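You operate a simulated robot arm through the tools that you are given. There is no shell and no other tool.

You run a simulated robot arm. Do the job below in one go: nothing can be reset, and whatever is moved stays where it is left.

Task
End the party lights with a slow fade and park the desk lamp.
Fine: stop the chase, fade the lighting desk's Main out, then press All off; one fade from Full to 0, five to forty seconds long; switch the lamp off and swing it along the wall; other faders, buttons and plugs stay.

The check looks at the end state, three seconds after you hand in, the way a careful person would. Anything else that was tipped, shoved, dropped, spilled or broken makes it a failure.

Robot
A 7-joint arm with a two-finger parallel gripper, fixed in place. Base frame: the origin is at the foot of the arm, x ahead of it, y to its left, z up. Readings come in m, rad, newtons and seconds.
Its first joint turns from -2.304 to 2.304 rad. Payload 3.91 kg.
The TCP is the grasp point between the finger pads, 0.03 m short of the fingertips. In the tool frame z runs along the fingers and y along their closing line. Largest opening 0.11 m; finger width 0.02, thickness 0.01; the body of the gripper, 0.048 by 0.112 m, starts 0.055 m behind the TCP.
Orientation is that of the tool frame in the base frame, as [roll, pitch, yaw] about the fixed x, y, z axes, in that order (R = Rz(yaw) Ry(pitch) Rx(roll)). With the fingers straight down and closing along the base's y, the tool's x points along the base's -x, its y along +y and its z along -z.

Tools
- The arm moves only by the tool step_arm. Its argument "targets" is a list of rows, each a list of 7 numbers: the shift along the base's x, y, z in m, then the turn, a rotation vector about the base's x, y, z in rad, then the closure in counts, from 0 (fully open) to 255 (shut). In form: [[tx, ty, tz, wx, wy, wz, jaw], ...]. A call has 1 to 20 rows; each row is the pose to reach, as a shift and turn from the pose commanded when the call began. Rows are played at 5 a second. More than 0.05 m and 0.15 rad between two rows, or a gripper value outside its range, and nothing of the call is played. Where a pose cannot be reached the arm comes as near as it can. A force on the tool above 90 N (or 10 N above the force at the start of the call, whichever is more), or a blocked arm, ends the call early, and 0.2 s more pass. Each finger travels about 0.108 m/s and halts on what it meets, pressing with about 36 N; the grip force reading is that of the motor and also rises with nothing between the fingers. The clock runs only during rows and for 0.2 s after the last one: add rows that repeat a pose to give the fingers time. It gives the time, the measured TCP pose, the force on the tool (base axes), the opening and the grip force at its end, in the units of the frame above (readings bear some noise), with the torque about the TCP (base axes, N m) and any sound that the robot's microphone picked up.
- Cameras (640 x 400 px; columns grow to the right, rows downward): "scene" is fixed at [0.4138, -0.4914, 1.3769]; the picture's right is [0.97, -0.25, 0.00], its down [-0.07, -0.26, -0.96] and it looks along [0.24, 0.93, -0.26] (base axes); focal length 352 px, centre (320, 200). "wrist" rides on the gripper at [0.072, 0.017, -0.103] in the tool frame; the picture's right is [-0.23, 0.97, 0.00], its down [-0.76, -0.18, -0.62] and it looks along [-0.61, -0.14, 0.78] (tool axes); focal length 222 px, centre (320, 200). There is no depth. A picture from a camera that has moved, and an enlarged one, comes with that camera's place and axes in the base frame and with its lens. The place of the scene camera against the robot may be out by one fixed shift of up to 0.018 m in any direction.
- capture(camera): a new picture of that camera. It takes no simulated time.
- close_up(camera, box): a new picture of the part [left, top, right, bottom] of that camera's present view, enlarged. It takes no simulated time.
- job_done(): hands the job in; it is judged then, once.

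Nothing tells you positions but the pictures and the camera data. Unless the task says otherwise, let go and move clear before handing in.

The tools are called as a command line: name --pt "numbers of a row" for each row, then --argument value for the rest, lists and objects as JSON in quotes. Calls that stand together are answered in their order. step_arm: Moves the arm, as the interface text tells. Its arguments: {"type":"object","properties":{"targets":{"type":"array","items":{"type":"array","items":{"type":"number"}}}},"required":["targets"]} The other tools are called the same way: capture (camera) takes a picture; close_up (camera, box) takes an enlarged picture of a part of a camera's view; job_done () hands the job in.

At the start:

```text
clock: 0.0
tcp_pos: [0.2406, 0.5069, 1.3958]
tool_rot: [3.14, 0.0, -3.14]
wrist_force: [-0.5, -0.3, 0.0]
moment: [0.0, -0.03, 0.0]
width: 0.1101
finger_force: 0.1
```

scene: 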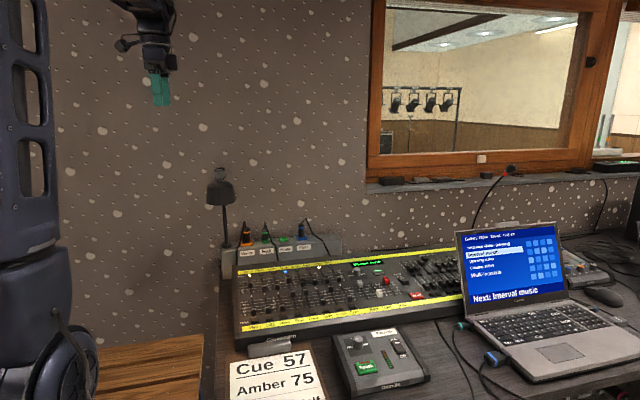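
wrist: 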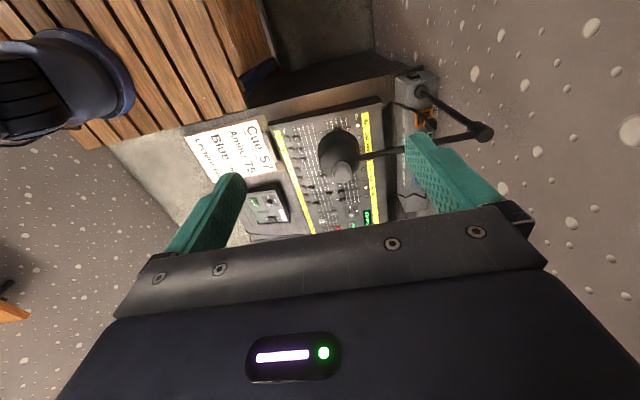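

I see a lighting console on a desk, a small control box in front of it, a lamp at its left rear, a laptop and a paper list. I'll look closer before moving anything.

close_up --camera "scene" --box '[220, 230, 480, 400]'

close_up --camera "scene" --box '[320, 320, 440, 400]'

close_up --camera "scene" --box '[190, 160, 350, 280]'

close_up --camera "scene" --box '[450, 220, 570, 310]'

close_up --camera "wrist" --box '[180, 60, 500, 260]'

```text
2.35 times, centred on (350, 315) of scene
camera zoom: at [0.4138, -0.4914, 1.3769], right [0.97, -0.25, 0.0], down [-0.07, -0.26, -0.96], along [0.24, 0.93, -0.26], focal length 828 px, centre (249, -71)
```

zoom: 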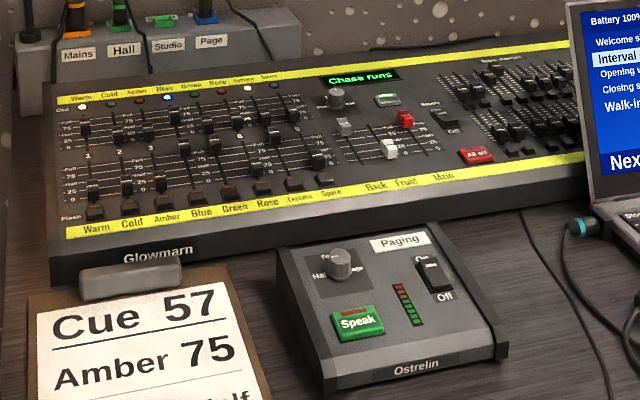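

```text
5.00 times, centred on (380, 360) of scene
camera zoom: at [0.4138, -0.4914, 1.3769], right [0.97, -0.25, 0.0], down [-0.07, -0.26, -0.96], along [0.24, 0.93, -0.26], focal length 1759 px, centre (20, -600)
```

zoom: 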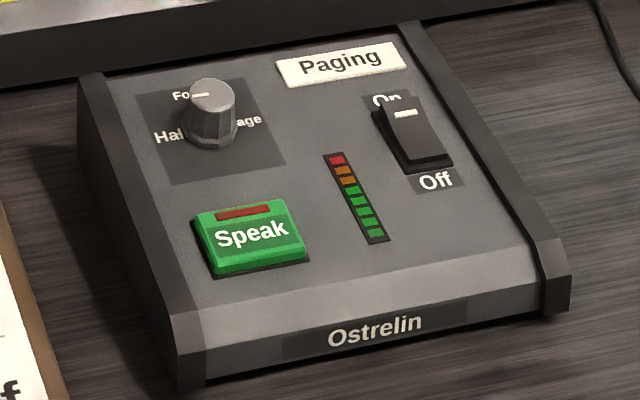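

```text
3.33 times, centred on (270, 220) of scene
camera zoom: at [0.4138, -0.4914, 1.3769], right [0.97, -0.25, 0.0], down [-0.07, -0.26, -0.96], along [0.24, 0.93, -0.26], focal length 1173 px, centre (487, 133)
```

zoom: 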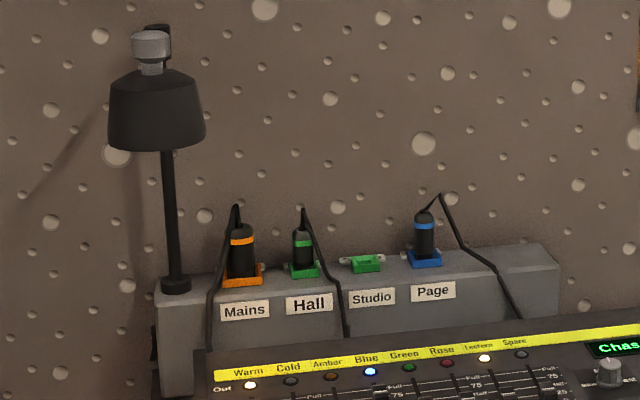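

```text
4.44 times, centred on (510, 265) of scene
camera zoom: at [0.4138, -0.4914, 1.3769], right [0.97, -0.25, 0.0], down [-0.07, -0.26, -0.96], along [0.24, 0.93, -0.26], focal length 1564 px, centre (-524, -89)
```

zoom: 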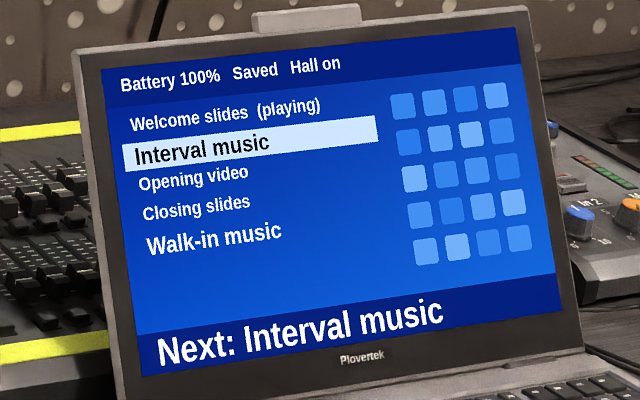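

```text
2.00 times, centred on (340, 160) of wrist
camera zoom: at [0.1686, 0.5241, 1.4993], right [0.23, 0.97, 0.0], down [0.76, -0.18, 0.62], along [0.61, -0.14, -0.78], focal length 444 px, centre (280, 280)
```

zoom: 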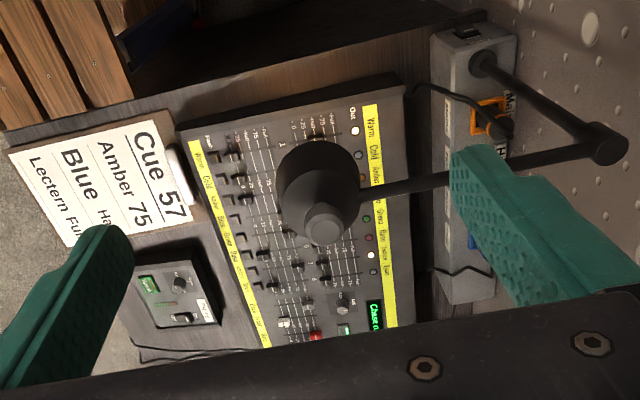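

The lamp stands on the grey plug box, and its arm reaches over the desk with a grey knob on the head. I'll zoom in on the desk section and the lamp.

close_up --camera "scene" --box '[340, 255, 440, 315]'

close_up --camera "scene" --box '[235, 260, 345, 345]'

close_up --camera "scene" --box '[195, 160, 250, 210]'

close_up --camera "wrist" --box '[290, 120, 400, 240]'

close_up --camera "wrist" --box '[380, 60, 510, 160]'

close_up --camera "scene" --box '[370, 0, 640, 190]'

```text
6.40 times, centred on (390, 285) of scene
camera zoom: at [0.4138, -0.4914, 1.3769], right [0.97, -0.25, 0.0], down [-0.07, -0.26, -0.96], along [0.24, 0.93, -0.26], focal length 2252 px, centre (-128, -344)
```

zoom: 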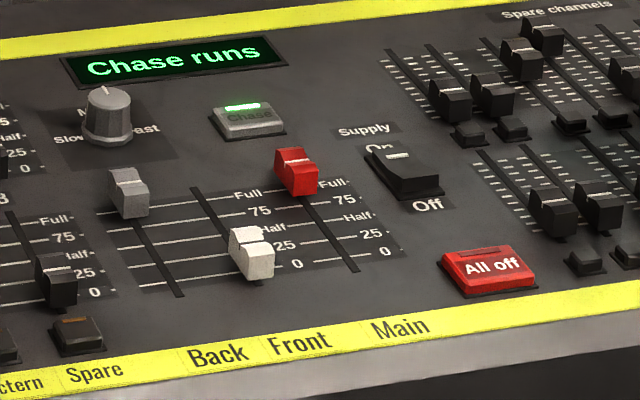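

```text
4.71 times, centred on (290, 302) of scene
camera zoom: at [0.4138, -0.4914, 1.3769], right [0.97, -0.25, 0.0], down [-0.07, -0.26, -0.96], along [0.24, 0.93, -0.26], focal length 1656 px, centre (461, -282)
```

zoom: 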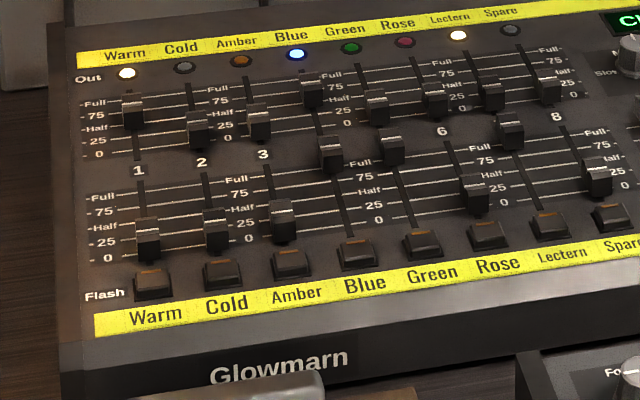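

```text
8.00 times, centred on (222, 185) of scene
camera zoom: at [0.4138, -0.4914, 1.3769], right [0.97, -0.25, 0.0], down [-0.07, -0.26, -0.96], along [0.24, 0.93, -0.26], focal length 2815 px, centre (1100, 320)
```

zoom: 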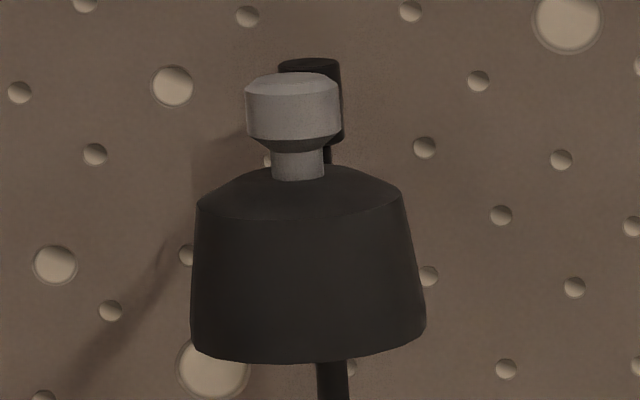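

```text
3.33 times, centred on (345, 180) of wrist
camera zoom: at [0.1686, 0.5241, 1.4993], right [0.23, 0.97, 0.0], down [0.76, -0.18, 0.62], along [0.61, -0.14, -0.78], focal length 740 px, centre (237, 267)
```

zoom: 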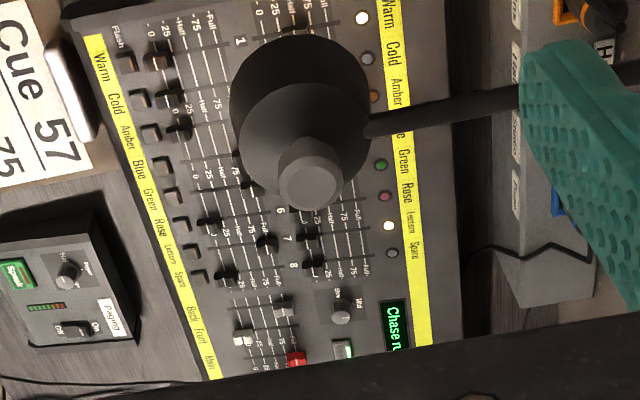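

```text
4.00 times, centred on (445, 110) of wrist
camera zoom: at [0.1686, 0.5241, 1.4993], right [0.23, 0.97, 0.0], down [0.76, -0.18, 0.62], along [0.61, -0.14, -0.78], focal length 888 px, centre (-180, 560)
```

zoom: 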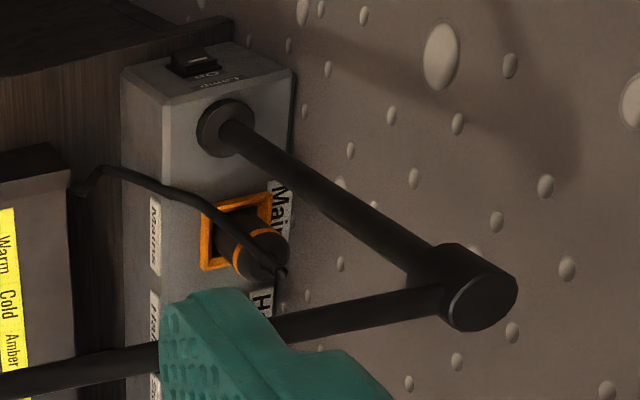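

```text
2.11 times, centred on (505, 95) of scene
camera zoom: at [0.4138, -0.4914, 1.3769], right [0.97, -0.25, 0.0], down [-0.07, -0.26, -0.96], along [0.24, 0.93, -0.26], focal length 741 px, centre (-70, 421)
```

zoom: 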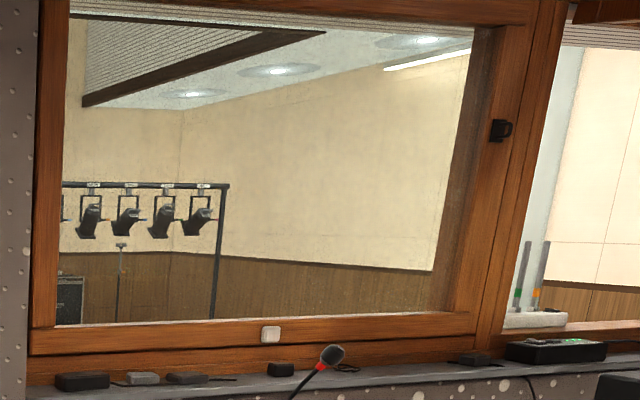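

The Chase button is lit and the display reads "Chase runs". The red Main cap sits at Full near (0.88, 0.44, 0.82), and the lamp rocker is on the left end of the plug box. I'll move high over the desk, clear of the lamp, for a closer view.

step_arm --pt "0.04 0 0 0 0 0 0" --pt "0.08 -0.005 0 0 0 0 0" --pt "0.12 -0.01 0 0 0 0 0" --pt "0.16 -0.015 0 0 0 0 0" --pt "0.2 -0.02 0 0 0 0 0" --pt "0.24 -0.025 0 0 0 0 0" --pt "0.28 -0.03 -0.01 0 0 0 0" --pt "0.32 -0.04 -0.03 0 0 0 0" --pt "0.35 -0.04 -0.06 0 0 0 0" --pt "0.38 -0.04 -0.09 0 0 0 0" --pt "0.38 -0.04 -0.12 0 0 0 0" --pt "0.38 -0.04 -0.15 0 0 0 0" --pt "0.38 -0.04 -0.15 0 0 0 0"

```text
clock: 2.8
tcp_pos: [0.6218, 0.4664, 1.243]
tool_rot: [3.14, -0.001, -3.141]
wrist_force: [0.2, 0.0, -0.1]
moment: [-0.01, 0.02, 0.03]
width: 0.1101
finger_force: 0.1
```

The arm is above the middle of the desk. I'll take pictures to locate the controls.

capture --camera "wrist"

capture --camera "scene"

close_up --camera "wrist" --box '[220, 80, 420, 220]'

```text
taken
camera wrist: at [0.5501, 0.4838, 1.3469], right [0.23, 0.97, 0.0], down [0.76, -0.18, 0.62], along [0.61, -0.14, -0.78], focal length 222 px, centre (320, 200)
```

wrist: 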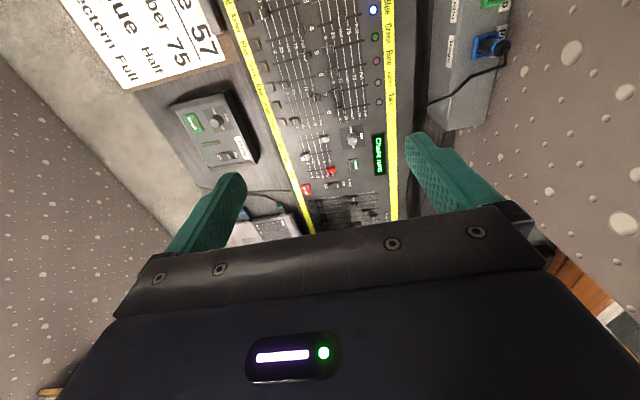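

```text
taken
```

scene: 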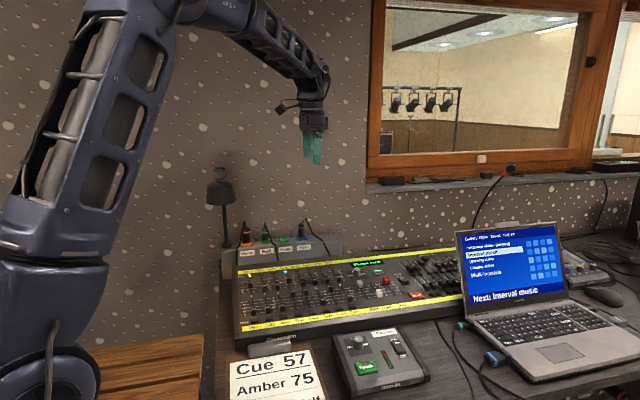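

```text
2.86 times, centred on (320, 150) of wrist
camera zoom: at [0.5501, 0.4838, 1.3469], right [0.23, 0.97, 0.0], down [0.76, -0.18, 0.62], along [0.61, -0.14, -0.78], focal length 635 px, centre (320, 343)
```

zoom: 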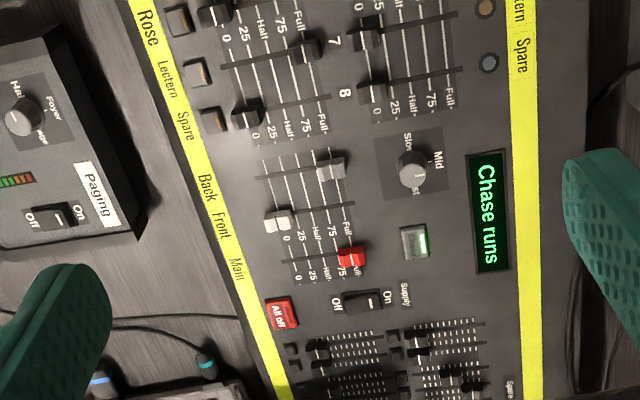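

The desk lies square to the base axes, with the Main cap near (0.864, 0.441, 0.824), Chase near (0.86, 0.50) and All off near (0.93, 0.35). I'll go lower to measure these better.

step_arm --pt "0.01 0 -0.03 0 0 0 60" --pt "0.02 0 -0.06 0 0 0 120" --pt "0.03 0 -0.09 0 0 0 180" --pt "0.04 0 -0.12 0 0 0 255" --pt "0.05 0 -0.15 0 0 0 255" --pt "0.06 0 -0.18 0 0 0 255" --pt "0.07 0 -0.21 0 0 0 255" --pt "0.08 0 -0.24 0 0 0 255" --pt "0.08 0 -0.24 0 0 0 255"

capture --camera "wrist"

close_up --camera "wrist" --box '[200, 110, 440, 260]'

close_up --camera "wrist" --box '[250, 150, 380, 230]'

```text
clock: 4.8
tcp_pos: [0.7025, 0.4678, 1.0061]
tool_rot: [3.139, 0.001, 3.14]
wrist_force: [-0.3, -0.1, 0.1]
moment: [-0.01, 0.04, 0.01]
width: 0.0001
finger_force: 36.0
```

```text
taken
camera wrist: at [0.6301, 0.4842, 1.1087], right [0.23, 0.97, 0.0], down [0.76, -0.18, 0.62], along [0.61, -0.14, -0.78], focal length 222 px, centre (320, 200)
```

wrist: 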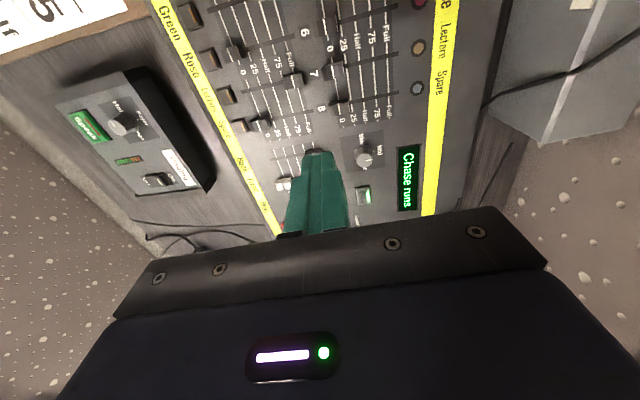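

```text
2.67 times, centred on (320, 185) of wrist
camera zoom: at [0.6301, 0.4842, 1.1087], right [0.23, 0.97, 0.0], down [0.76, -0.18, 0.62], along [0.61, -0.14, -0.78], focal length 592 px, centre (320, 240)
```

zoom: 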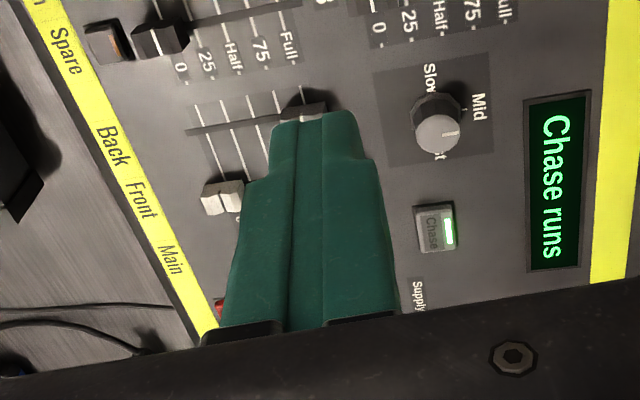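

```text
4.92 times, centred on (315, 190) of wrist
camera zoom: at [0.6301, 0.4842, 1.1087], right [0.23, 0.97, 0.0], down [0.76, -0.18, 0.62], along [0.61, -0.14, -0.78], focal length 1094 px, centre (345, 249)
```

zoom: 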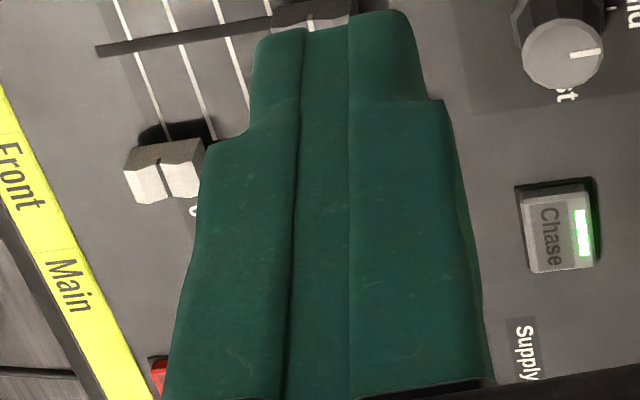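

Closed fingers block the view, so I'll open them and look again.

step_arm --pt "0 0 0 0 0 0 0" --pt "0 0 0 0 0 0 0" --pt "0 0 0 0 0 0 0" --pt "0 0 0 0 0 0 0"

capture --camera "wrist"

close_up --camera "wrist" --box '[240, 120, 440, 240]'

close_up --camera "wrist" --box '[250, 150, 380, 235]'

```text
clock: 5.8
tcp_pos: [0.7018, 0.467, 1.0049]
tool_rot: [3.14, -0.001, -3.14]
wrist_force: [-0.8, 0.7, 0.7]
moment: [0.01, 0.0, -0.03]
width: 0.1102
finger_force: 0.0
```

```text
taken
camera wrist: at [0.6301, 0.4842, 1.109], right [0.23, 0.97, 0.0], down [0.76, -0.18, 0.62], along [0.61, -0.14, -0.78], focal length 222 px, centre (320, 200)
```

wrist: 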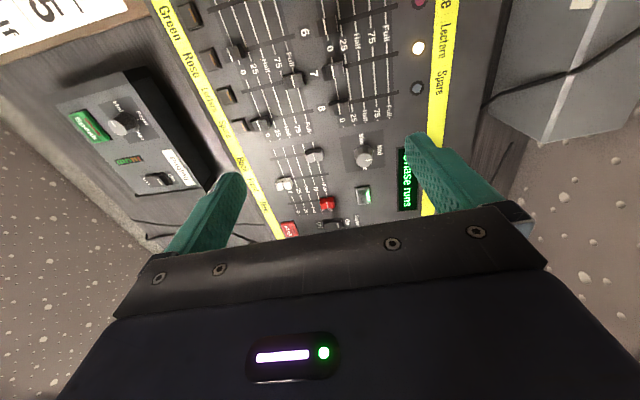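

```text
3.20 times, centred on (340, 180) of wrist
camera zoom: at [0.6301, 0.4842, 1.109], right [0.23, 0.97, 0.0], down [0.76, -0.18, 0.62], along [0.61, -0.14, -0.78], focal length 711 px, centre (256, 264)
```

zoom: 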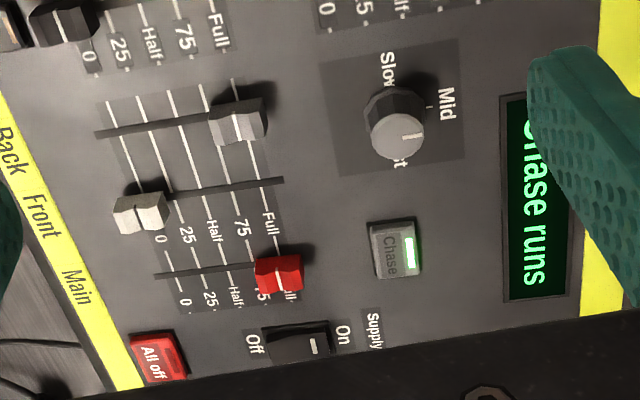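

```text
4.71 times, centred on (315, 192) of wrist
camera zoom: at [0.6301, 0.4842, 1.109], right [0.23, 0.97, 0.0], down [0.76, -0.18, 0.62], along [0.61, -0.14, -0.78], focal length 1045 px, centre (344, 235)
```

zoom: 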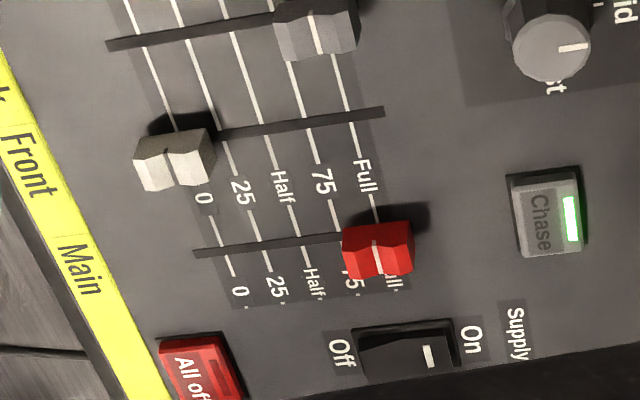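

I see Chase near (0.866, 0.503, 0.817), Main at Full, and Supply just to its right. I'll tilt the tool outward for reach, which also gives a second viewing angle for heights.

step_arm --pt "0 0 0 0 -0.08 0 0" --pt "0 0 0 0 -0.16 0 0" --pt "0 0 0 0 -0.24 0 0" --pt "0 0 0 0 -0.32 0 0" --pt "0 0 0 0 -0.4 0 0" --pt "0 0 -0.03 0 -0.4 0 0" --pt "0 0 -0.03 0 -0.4 0 0"

capture --camera "wrist"

close_up --camera "wrist" --box '[240, 160, 440, 280]'

capture --camera "scene"

```text
clock: 7.4
tcp_pos: [0.7019, 0.4679, 0.9781]
tool_rot: [3.139, 0.4, 3.141]
wrist_force: [0.2, 0.1, 0.3]
moment: [-0.01, -0.02, 0.01]
width: 0.1098
finger_force: 0.1
```

```text
taken
camera wrist: at [0.5946, 0.4846, 1.0442], right [0.21, 0.97, 0.09], down [0.46, -0.18, 0.87], along [0.86, -0.14, -0.48], focal length 222 px, centre (320, 200)
```

wrist: 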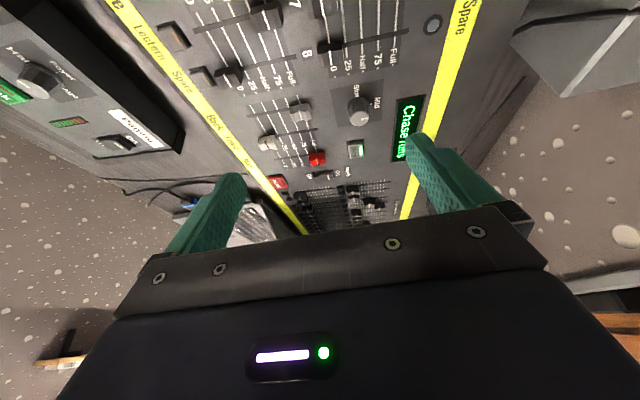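

```text
3.20 times, centred on (340, 220) of wrist
camera zoom: at [0.5946, 0.4846, 1.0442], right [0.21, 0.97, 0.09], down [0.46, -0.18, 0.87], along [0.86, -0.14, -0.48], focal length 711 px, centre (256, 136)
```

zoom: 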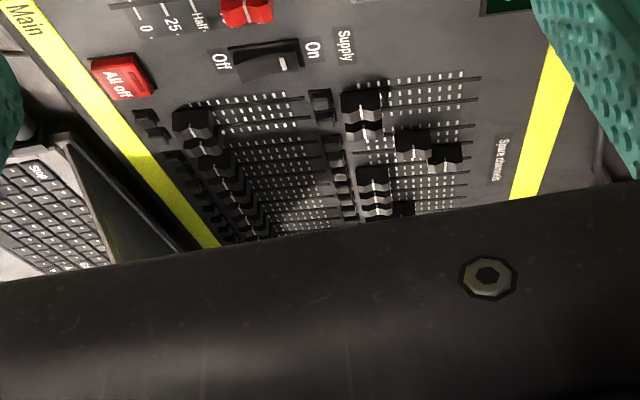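

```text
taken
```

scene: 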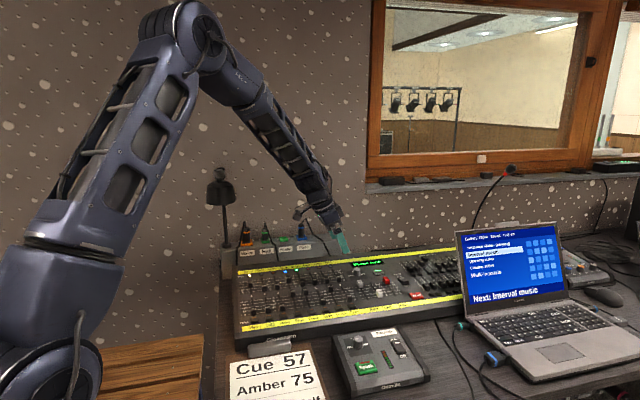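

The tilt works. I'll enlarge the section with Main, Chase and All off from this angle.

close_up --camera "wrist" --box '[240, 100, 400, 200]'

close_up --camera "scene" --box '[300, 200, 440, 310]'

```text
4.00 times, centred on (320, 150) of wrist
camera zoom: at [0.5946, 0.4846, 1.0442], right [0.21, 0.97, 0.09], down [0.46, -0.18, 0.87], along [0.86, -0.14, -0.48], focal length 888 px, centre (320, 400)
```

zoom: 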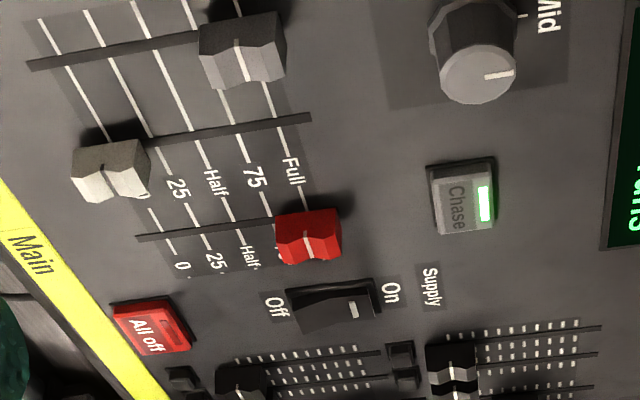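

```text
3.64 times, centred on (370, 255) of scene
camera zoom: at [0.4138, -0.4914, 1.3769], right [0.97, -0.25, 0.0], down [-0.07, -0.26, -0.96], along [0.24, 0.93, -0.26], focal length 1279 px, centre (138, 0)
```

zoom: 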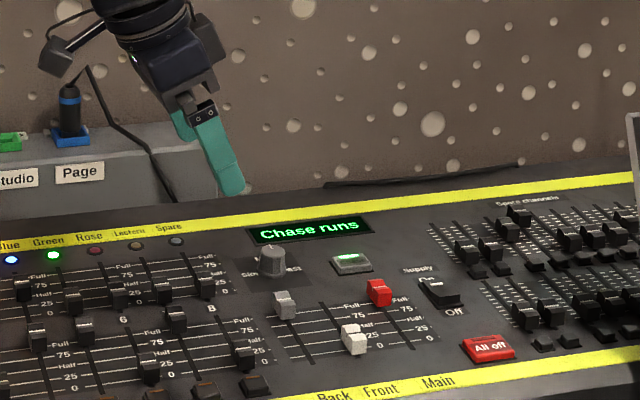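

Chase is at about (0.863, 0.503, 0.820), the Main cap top at about (0.857, 0.442, 0.833), and its zero mark near y = 0.382. All off is at about (0.920, 0.356, 0.809). I'll close the fingers and hover above Chase.

step_arm --pt "0.0 0 0 0 0 0 128" --pt "0.03 0.007 0 0 0 0 255" --pt "0.07 0.015 0 0 0 0 255" --pt "0.11 0.025 0 0 0 0 255" --pt "0.15 0.032 -0.02 0 0 0 255" --pt "0.159 0.035 -0.05 0 0 0 255" --pt "0.159 0.035 -0.08 0 0 0 255" --pt "0.159 0.035 -0.08 0 0 0 255"

capture --camera "wrist"

close_up --camera "scene" --box '[330, 210, 450, 310]'

close_up --camera "wrist" --box '[240, 80, 440, 240]'

```text
clock: 9.2
tcp_pos: [0.8618, 0.5012, 0.8961]
tool_rot: [3.141, 0.399, -3.141]
wrist_force: [-0.3, 0.0, 0.4]
moment: [-0.01, -0.01, -0.02]
width: 0.0
finger_force: 35.8
```

```text
taken
camera wrist: at [0.7549, 0.5182, 0.9612], right [0.21, 0.97, 0.09], down [0.46, -0.18, 0.87], along [0.86, -0.14, -0.48], focal length 222 px, centre (320, 200)
```

wrist: 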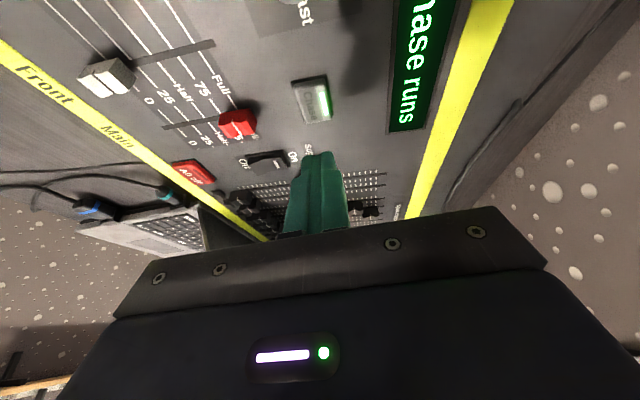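

```text
4.00 times, centred on (390, 260) of scene
camera zoom: at [0.4138, -0.4914, 1.3769], right [0.97, -0.25, 0.0], down [-0.07, -0.26, -0.96], along [0.24, 0.93, -0.26], focal length 1407 px, centre (40, -40)
```

zoom: 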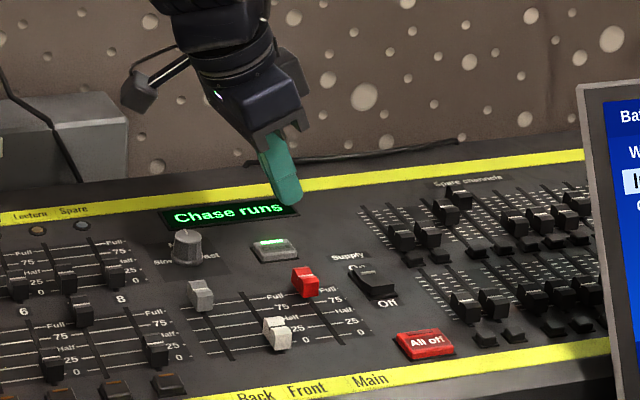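

```text
2.50 times, centred on (340, 160) of wrist
camera zoom: at [0.7549, 0.5182, 0.9612], right [0.21, 0.97, 0.09], down [0.46, -0.18, 0.87], along [0.86, -0.14, -0.48], focal length 555 px, centre (270, 300)
```

zoom: 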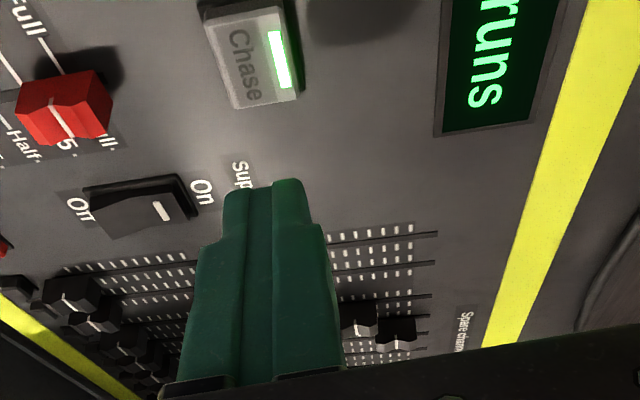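

The fingertips hover about 4 cm above Chase and line up with it. I'll lower to just above the button, then press in small steps while watching the force.

step_arm --pt "0 0.002 -0.012 0 0 0 255" --pt "0 0.002 -0.024 0 0 0 255" --pt "0 0.002 -0.034 0 0 0 255" --pt "0 0.002 -0.038 0 0 0 255" --pt "0 0.002 -0.038 0 0 0 255"

close_up --camera "scene" --box '[360, 230, 420, 280]'

close_up --camera "wrist" --box '[240, 80, 440, 240]'

```text
clock: 10.4
tcp_pos: [0.8595, 0.5037, 0.8576]
tool_rot: [3.139, 0.4, -3.14]
wrist_force: [-0.9, 0.6, 0.2]
moment: [-0.02, 0.03, 0.0]
width: 0.0002
finger_force: 36.0
```

```text
8.00 times, centred on (390, 255) of scene
camera zoom: at [0.4138, -0.4914, 1.3769], right [0.97, -0.25, 0.0], down [-0.07, -0.26, -0.96], along [0.24, 0.93, -0.26], focal length 2815 px, centre (-240, -240)
```

zoom: 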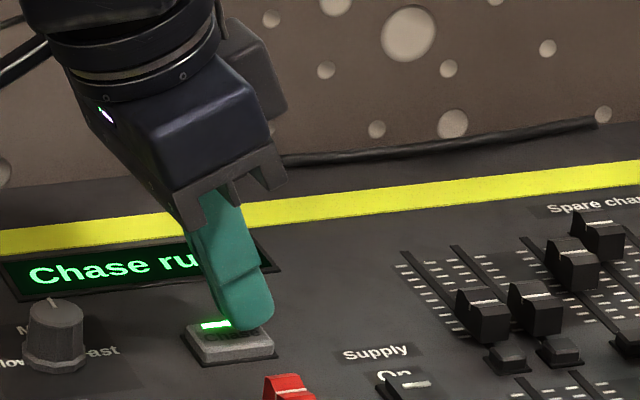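

```text
2.50 times, centred on (340, 160) of wrist
camera zoom: at [0.7526, 0.5205, 0.9239], right [0.21, 0.97, 0.09], down [0.46, -0.18, 0.87], along [0.86, -0.14, -0.48], focal length 555 px, centre (270, 300)
```

zoom: 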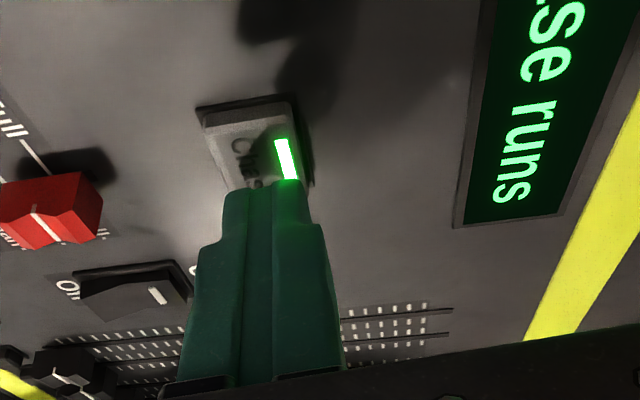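

The fingertip is a few millimetres above Chase with no contact yet. I'll press down slowly.

step_arm --pt "-0.003 0 -0.002 0 0 0 255" --pt "-0.003 0 -0.004 0 0 0 255" --pt "-0.003 0 -0.005 0 0 0 255"

```text
clock: 11.2
tcp_pos: [0.8557, 0.5056, 0.8532]
tool_rot: [3.139, 0.4, 3.141]
wrist_force: [0.3, -1.3, 1.9]
moment: [-0.02, -0.04, 0.0]
width: 0.0
finger_force: 35.7
heard: click
```

I heard a click, so I'll check the display before doing anything else.

close_up --camera "scene" --box '[330, 230, 430, 290]'

close_up --camera "wrist" --box '[240, 80, 440, 240]'

```text
6.40 times, centred on (380, 260) of scene
camera zoom: at [0.4138, -0.4914, 1.3769], right [0.97, -0.25, 0.0], down [-0.07, -0.26, -0.96], along [0.24, 0.93, -0.26], focal length 2252 px, centre (-64, -184)
```

zoom: 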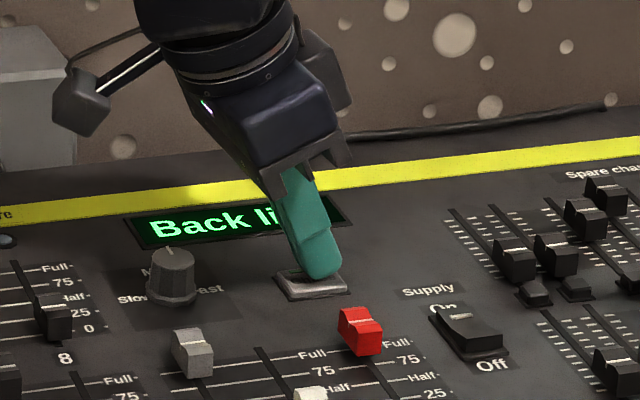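

```text
2.50 times, centred on (340, 160) of wrist
camera zoom: at [0.7497, 0.521, 0.9199], right [0.21, 0.97, 0.09], down [0.46, -0.18, 0.87], along [0.86, -0.14, -0.48], focal length 555 px, centre (270, 300)
```

zoom: 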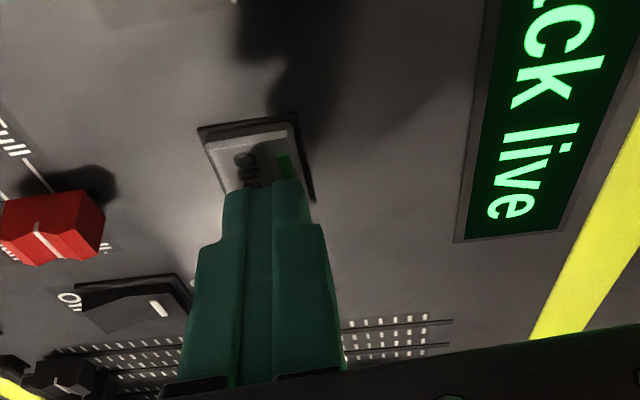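

The display now says "Back live" and the Chase light is off, so the chase has stopped. I'll lift straight up and move to a point behind the Main cap on the wall side, still high.

step_arm --pt "0 0 0.01 0 0 0 255" --pt "0 0 0.025 0 0 0 255" --pt "0 0 0.04 0 0 0 255" --pt "-0.003 -0.012 0.04 0 0 0 255" --pt "-0.006 -0.024 0.03 0 0 0 255" --pt "-0.006 -0.024 0.03 0 0 0 255"

close_up --camera "scene" --box '[330, 230, 430, 290]'

close_up --camera "wrist" --box '[200, 80, 440, 240]'

```text
clock: 12.6
tcp_pos: [0.8505, 0.4783, 0.883]
tool_rot: [3.14, 0.4, 3.141]
wrist_force: [-0.1, -0.1, -0.4]
moment: [-0.02, -0.04, -0.01]
width: 0.0002
finger_force: 36.1
```

```text
6.40 times, centred on (380, 260) of scene
camera zoom: at [0.4138, -0.4914, 1.3769], right [0.97, -0.25, 0.0], down [-0.07, -0.26, -0.96], along [0.24, 0.93, -0.26], focal length 2252 px, centre (-64, -184)
```

zoom: 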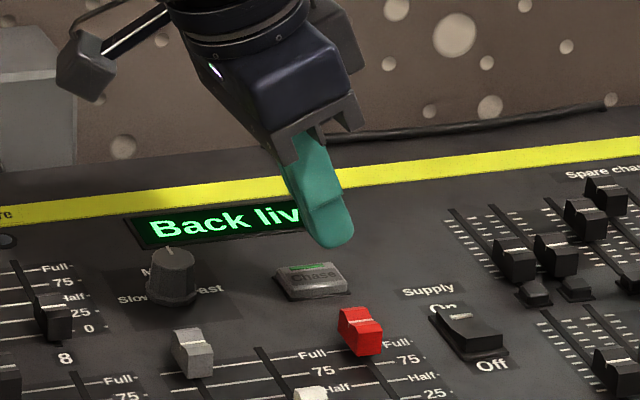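

```text
2.50 times, centred on (320, 160) of wrist
camera zoom: at [0.7436, 0.4959, 0.9502], right [0.21, 0.97, 0.09], down [0.46, -0.18, 0.87], along [0.86, -0.14, -0.48], focal length 555 px, centre (320, 300)
```

zoom: 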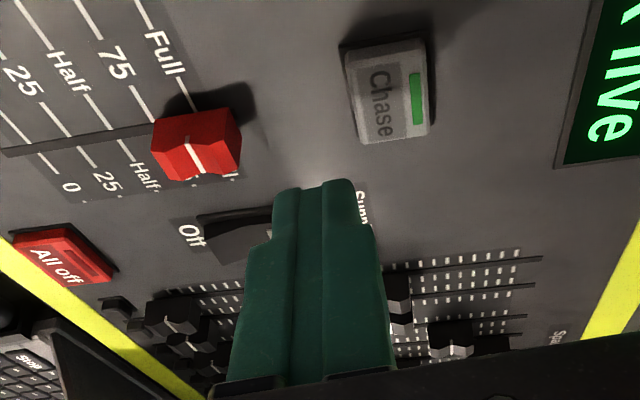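

The Chase button has sprung back with its light out. I'll zoom in on the Main cap to set the push line.

close_up --camera "wrist" --box '[220, 100, 340, 175]'

close_up --camera "scene" --box '[360, 250, 410, 290]'

```text
5.33 times, centred on (280, 138) of wrist
camera zoom: at [0.7436, 0.4959, 0.9502], right [0.21, 0.97, 0.09], down [0.46, -0.18, 0.87], along [0.86, -0.14, -0.48], focal length 1185 px, centre (533, 533)
```

zoom: 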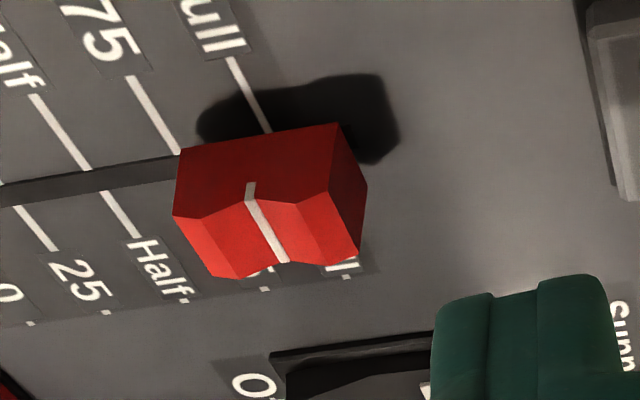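

```text
10.00 times, centred on (385, 270) of scene
camera zoom: at [0.4138, -0.4914, 1.3769], right [0.97, -0.25, 0.0], down [-0.07, -0.26, -0.96], along [0.24, 0.93, -0.26], focal length 3518 px, centre (-330, -500)
```

zoom: 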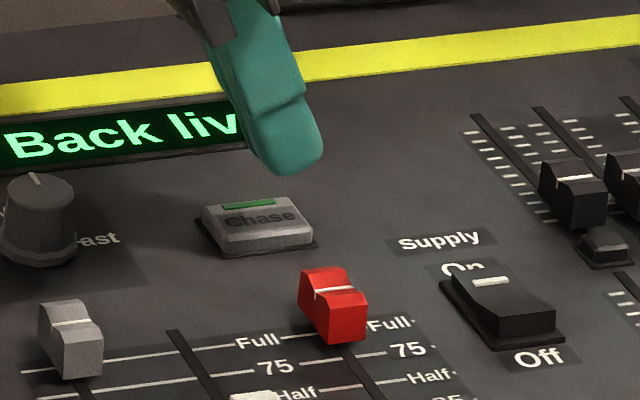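

The Main cap spans about x 0.857–0.872 and y 0.431–0.458, with its top near z 0.828. The gap to Chase takes the closed fingers, so I'll lower into it with a few millimetres above the panel.

step_arm --pt "0.003 -0.003 -0.003 0 0 0 255" --pt "0.0065 -0.004 -0.01 0 0 0 255" --pt "0.0065 -0.004 -0.018 0 0 0 255" --pt "0.0065 -0.004 -0.025 0 0 0 255" --pt "0.0065 -0.004 -0.03 0 0 0 255" --pt "0.0065 -0.004 -0.033 0 0 0 255" --pt "0.0065 -0.004 -0.033 0 0 0 255"

close_up --camera "scene" --box '[360, 250, 410, 290]'

close_up --camera "wrist" --box '[220, 100, 380, 200]'

```text
clock: 14.2
tcp_pos: [0.8581, 0.4749, 0.8496]
tool_rot: [3.141, 0.401, 3.14]
wrist_force: [-1.0, 0.4, 0.1]
moment: [0.04, -0.01, -0.01]
width: 0.0003
finger_force: 36.1
```

```text
10.00 times, centred on (385, 270) of scene
camera zoom: at [0.4138, -0.4914, 1.3769], right [0.97, -0.25, 0.0], down [-0.07, -0.26, -0.96], along [0.24, 0.93, -0.26], focal length 3518 px, centre (-330, -500)
```

zoom: 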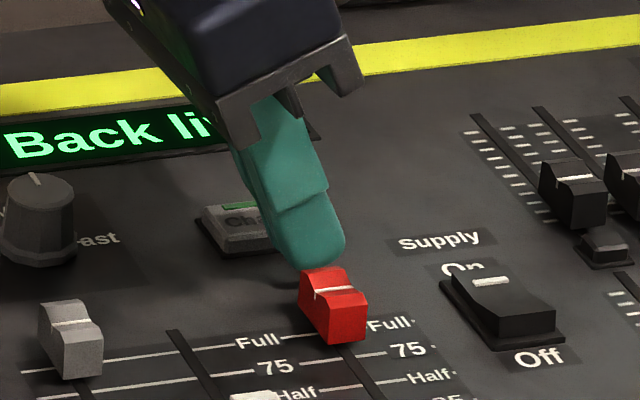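

```text
4.00 times, centred on (300, 150) of wrist
camera zoom: at [0.7514, 0.4917, 0.9168], right [0.21, 0.97, 0.09], down [0.46, -0.18, 0.87], along [0.86, -0.14, -0.48], focal length 888 px, centre (400, 400)
```

zoom: 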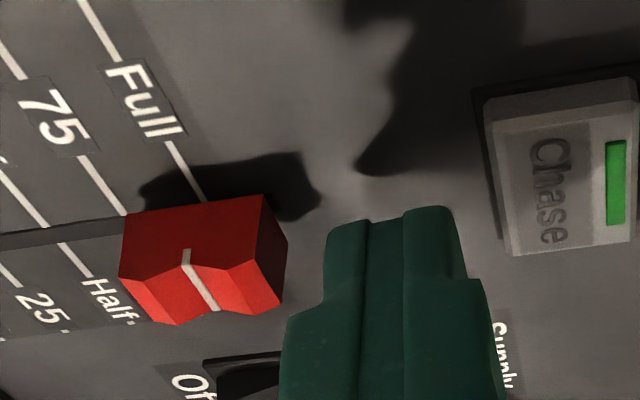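

The fingers sit behind the cap with about 6 mm of gap, and nothing is touching. I'll start one slow push toward 0 at about 5 mm/s, following the panel slope.

step_arm --pt "0 -0.001 -0.0001 0 0 0 255" --pt "0 -0.002 -0.0003 0 0 0 255" --pt "0 -0.003 -0.0004 0 0 0 255" --pt "0 -0.004 -0.0005 0 0 0 255" --pt "0 -0.005 -0.0007 0 0 0 255" --pt "0 -0.006 -0.0008 0 0 0 255" --pt "0 -0.007 -0.0009 0 0 0 255" --pt "0 -0.008 -0.001 0 0 0 255" --pt "0 -0.009 -0.0012 0 0 0 255" --pt "0 -0.01 -0.0013 0 0 0 255" --pt "0 -0.011 -0.0014 0 0 0 255" --pt "0 -0.012 -0.0016 0 0 0 255" --pt "0 -0.013 -0.0017 0 0 0 255" --pt "0 -0.014 -0.0018 0 0 0 255" --pt "0 -0.015 -0.002 0 0 0 255" --pt "0 -0.016 -0.0021 0 0 0 255"

close_up --camera "scene" --box '[360, 250, 410, 290]'

close_up --camera "wrist" --box '[220, 100, 380, 200]'

```text
clock: 17.6
tcp_pos: [0.8575, 0.4596, 0.8486]
tool_rot: [3.141, 0.4, 3.141]
wrist_force: [-0.4, 0.3, 0.6]
moment: [0.03, -0.02, -0.03]
width: 0.0002
finger_force: 35.8
```

```text
10.00 times, centred on (385, 270) of scene
camera zoom: at [0.4138, -0.4914, 1.3769], right [0.97, -0.25, 0.0], down [-0.07, -0.26, -0.96], along [0.24, 0.93, -0.26], focal length 3518 px, centre (-330, -500)
```

zoom: 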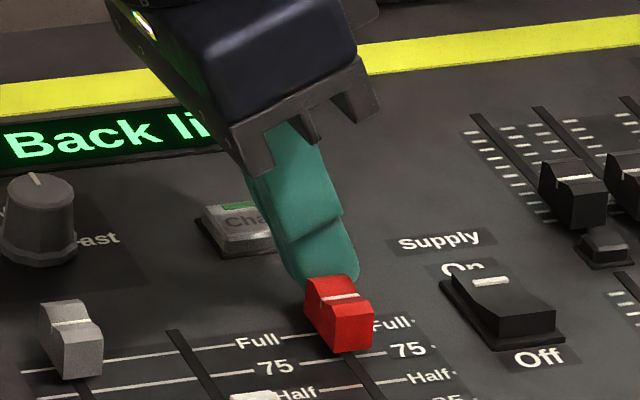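

```text
4.00 times, centred on (300, 150) of wrist
camera zoom: at [0.7498, 0.4771, 0.9148], right [0.21, 0.97, 0.09], down [0.46, -0.18, 0.87], along [0.86, -0.14, -0.48], focal length 888 px, centre (400, 400)
```

zoom: 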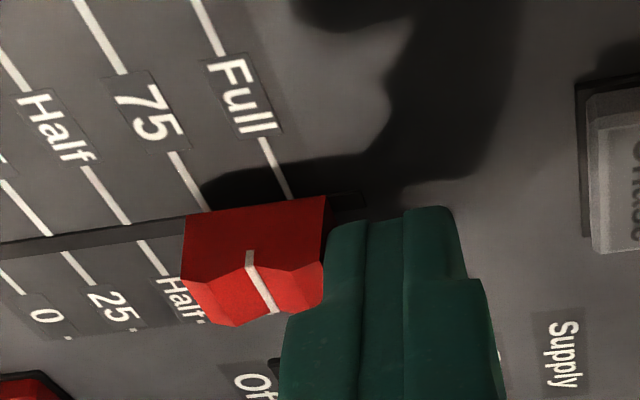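

The cap is moving smoothly and contact is good. I'll continue the same fade.

step_arm --pt "0 -0.001 -0.0001 0 0 0 255" --pt "0 -0.002 -0.0003 0 0 0 255" --pt "0 -0.003 -0.0004 0 0 0 255" --pt "0 -0.004 -0.0005 0 0 0 255" --pt "0 -0.005 -0.0007 0 0 0 255" --pt "0 -0.006 -0.0008 0 0 0 255" --pt "0 -0.007 -0.0009 0 0 0 255" --pt "0 -0.008 -0.001 0 0 0 255" --pt "0 -0.009 -0.0012 0 0 0 255" --pt "0 -0.01 -0.0013 0 0 0 255" --pt "0 -0.011 -0.0014 0 0 0 255" --pt "0 -0.012 -0.0016 0 0 0 255" --pt "0 -0.013 -0.0017 0 0 0 255" --pt "0 -0.014 -0.0018 0 0 0 255" --pt "0 -0.015 -0.002 0 0 0 255" --pt "0 -0.016 -0.0021 0 0 0 255" --pt "0 -0.017 -0.0022 0 0 0 255" --pt "0 -0.018 -0.0023 0 0 0 255" --pt "0 -0.019 -0.0025 0 0 0 255" --pt "0 -0.02 -0.0026 0 0 0 255"

close_up --camera "wrist" --box '[220, 100, 380, 200]'

close_up --camera "scene" --box '[355, 250, 415, 300]'

```text
clock: 21.8
tcp_pos: [0.8574, 0.4399, 0.845]
tool_rot: [3.14, 0.4, 3.141]
wrist_force: [0.0, -0.2, 1.1]
moment: [0.0, 0.02, -0.04]
width: 0.0
finger_force: 36.1
```

```text
4.00 times, centred on (300, 150) of wrist
camera zoom: at [0.7507, 0.4563, 0.9121], right [0.21, 0.97, 0.09], down [0.46, -0.18, 0.87], along [0.86, -0.14, -0.48], focal length 888 px, centre (400, 400)
```

zoom: 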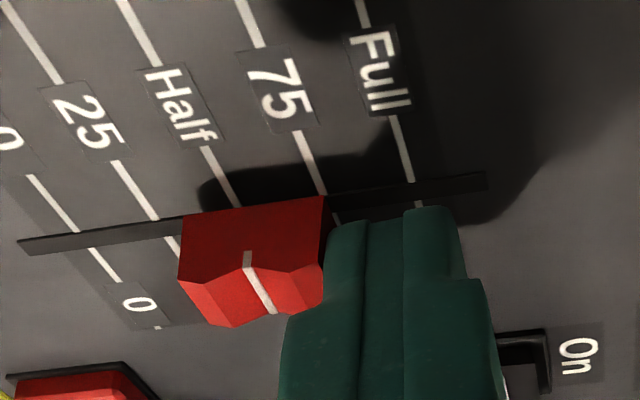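

```text
8.00 times, centred on (385, 275) of scene
camera zoom: at [0.4138, -0.4914, 1.3769], right [0.97, -0.25, 0.0], down [-0.07, -0.26, -0.96], along [0.24, 0.93, -0.26], focal length 2815 px, centre (-200, -400)
```

zoom: 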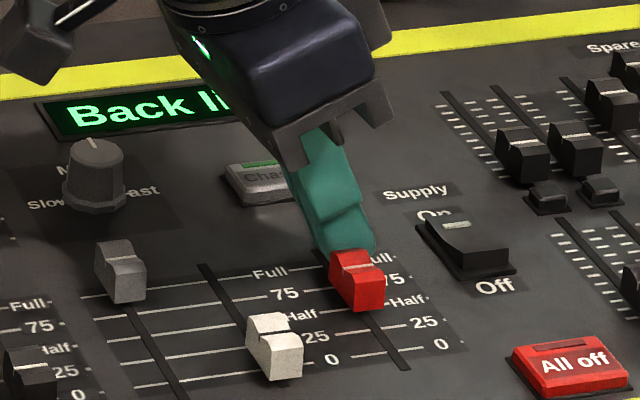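

The fade is about halfway, with Main just above Half. I'll keep going.

step_arm --pt "0 -0.001 -0.0001 0 0 0 255" --pt "0 -0.002 -0.0003 0 0 0 255" --pt "0 -0.003 -0.0004 0 0 0 255" --pt "0 -0.004 -0.0005 0 0 0 255" --pt "0 -0.005 -0.0007 0 0 0 255" --pt "0 -0.006 -0.0008 0 0 0 255" --pt "0 -0.007 -0.0009 0 0 0 255" --pt "0 -0.008 -0.001 0 0 0 255" --pt "0 -0.009 -0.0012 0 0 0 255" --pt "0 -0.01 -0.0013 0 0 0 255" --pt "0 -0.011 -0.0014 0 0 0 255" --pt "0 -0.012 -0.0016 0 0 0 255" --pt "0 -0.013 -0.0017 0 0 0 255" --pt "0 -0.014 -0.0018 0 0 0 255" --pt "0 -0.015 -0.002 0 0 0 255" --pt "0 -0.016 -0.0021 0 0 0 255" --pt "0 -0.017 -0.0022 0 0 0 255" --pt "0 -0.018 -0.0023 0 0 0 255" --pt "0 -0.019 -0.0025 0 0 0 255" --pt "0 -0.02 -0.0026 0 0 0 255"

close_up --camera "wrist" --box '[220, 100, 380, 200]'

close_up --camera "scene" --box '[355, 250, 415, 300]'

```text
clock: 26.0
tcp_pos: [0.8579, 0.4212, 0.8426]
tool_rot: [3.141, 0.399, -3.141]
wrist_force: [-0.2, 1.1, -0.9]
moment: [0.03, 0.03, 0.02]
width: 0.0
finger_force: 36.4
```

```text
4.00 times, centred on (300, 150) of wrist
camera zoom: at [0.751, 0.4372, 0.9097], right [0.21, 0.97, 0.09], down [0.46, -0.18, 0.87], along [0.86, -0.14, -0.48], focal length 888 px, centre (400, 400)
```

zoom: 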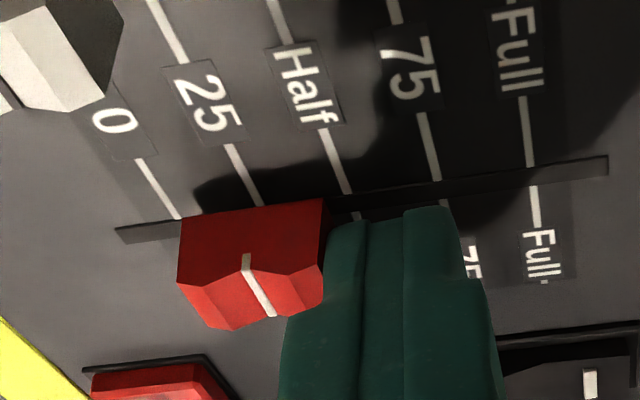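

```text
8.00 times, centred on (385, 275) of scene
camera zoom: at [0.4138, -0.4914, 1.3769], right [0.97, -0.25, 0.0], down [-0.07, -0.26, -0.96], along [0.24, 0.93, -0.26], focal length 2815 px, centre (-200, -400)
```

zoom: 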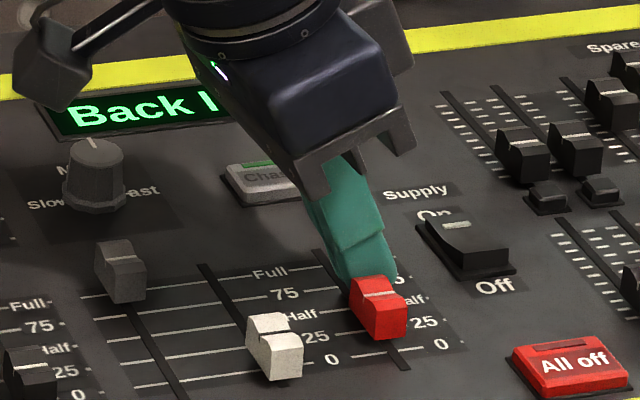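

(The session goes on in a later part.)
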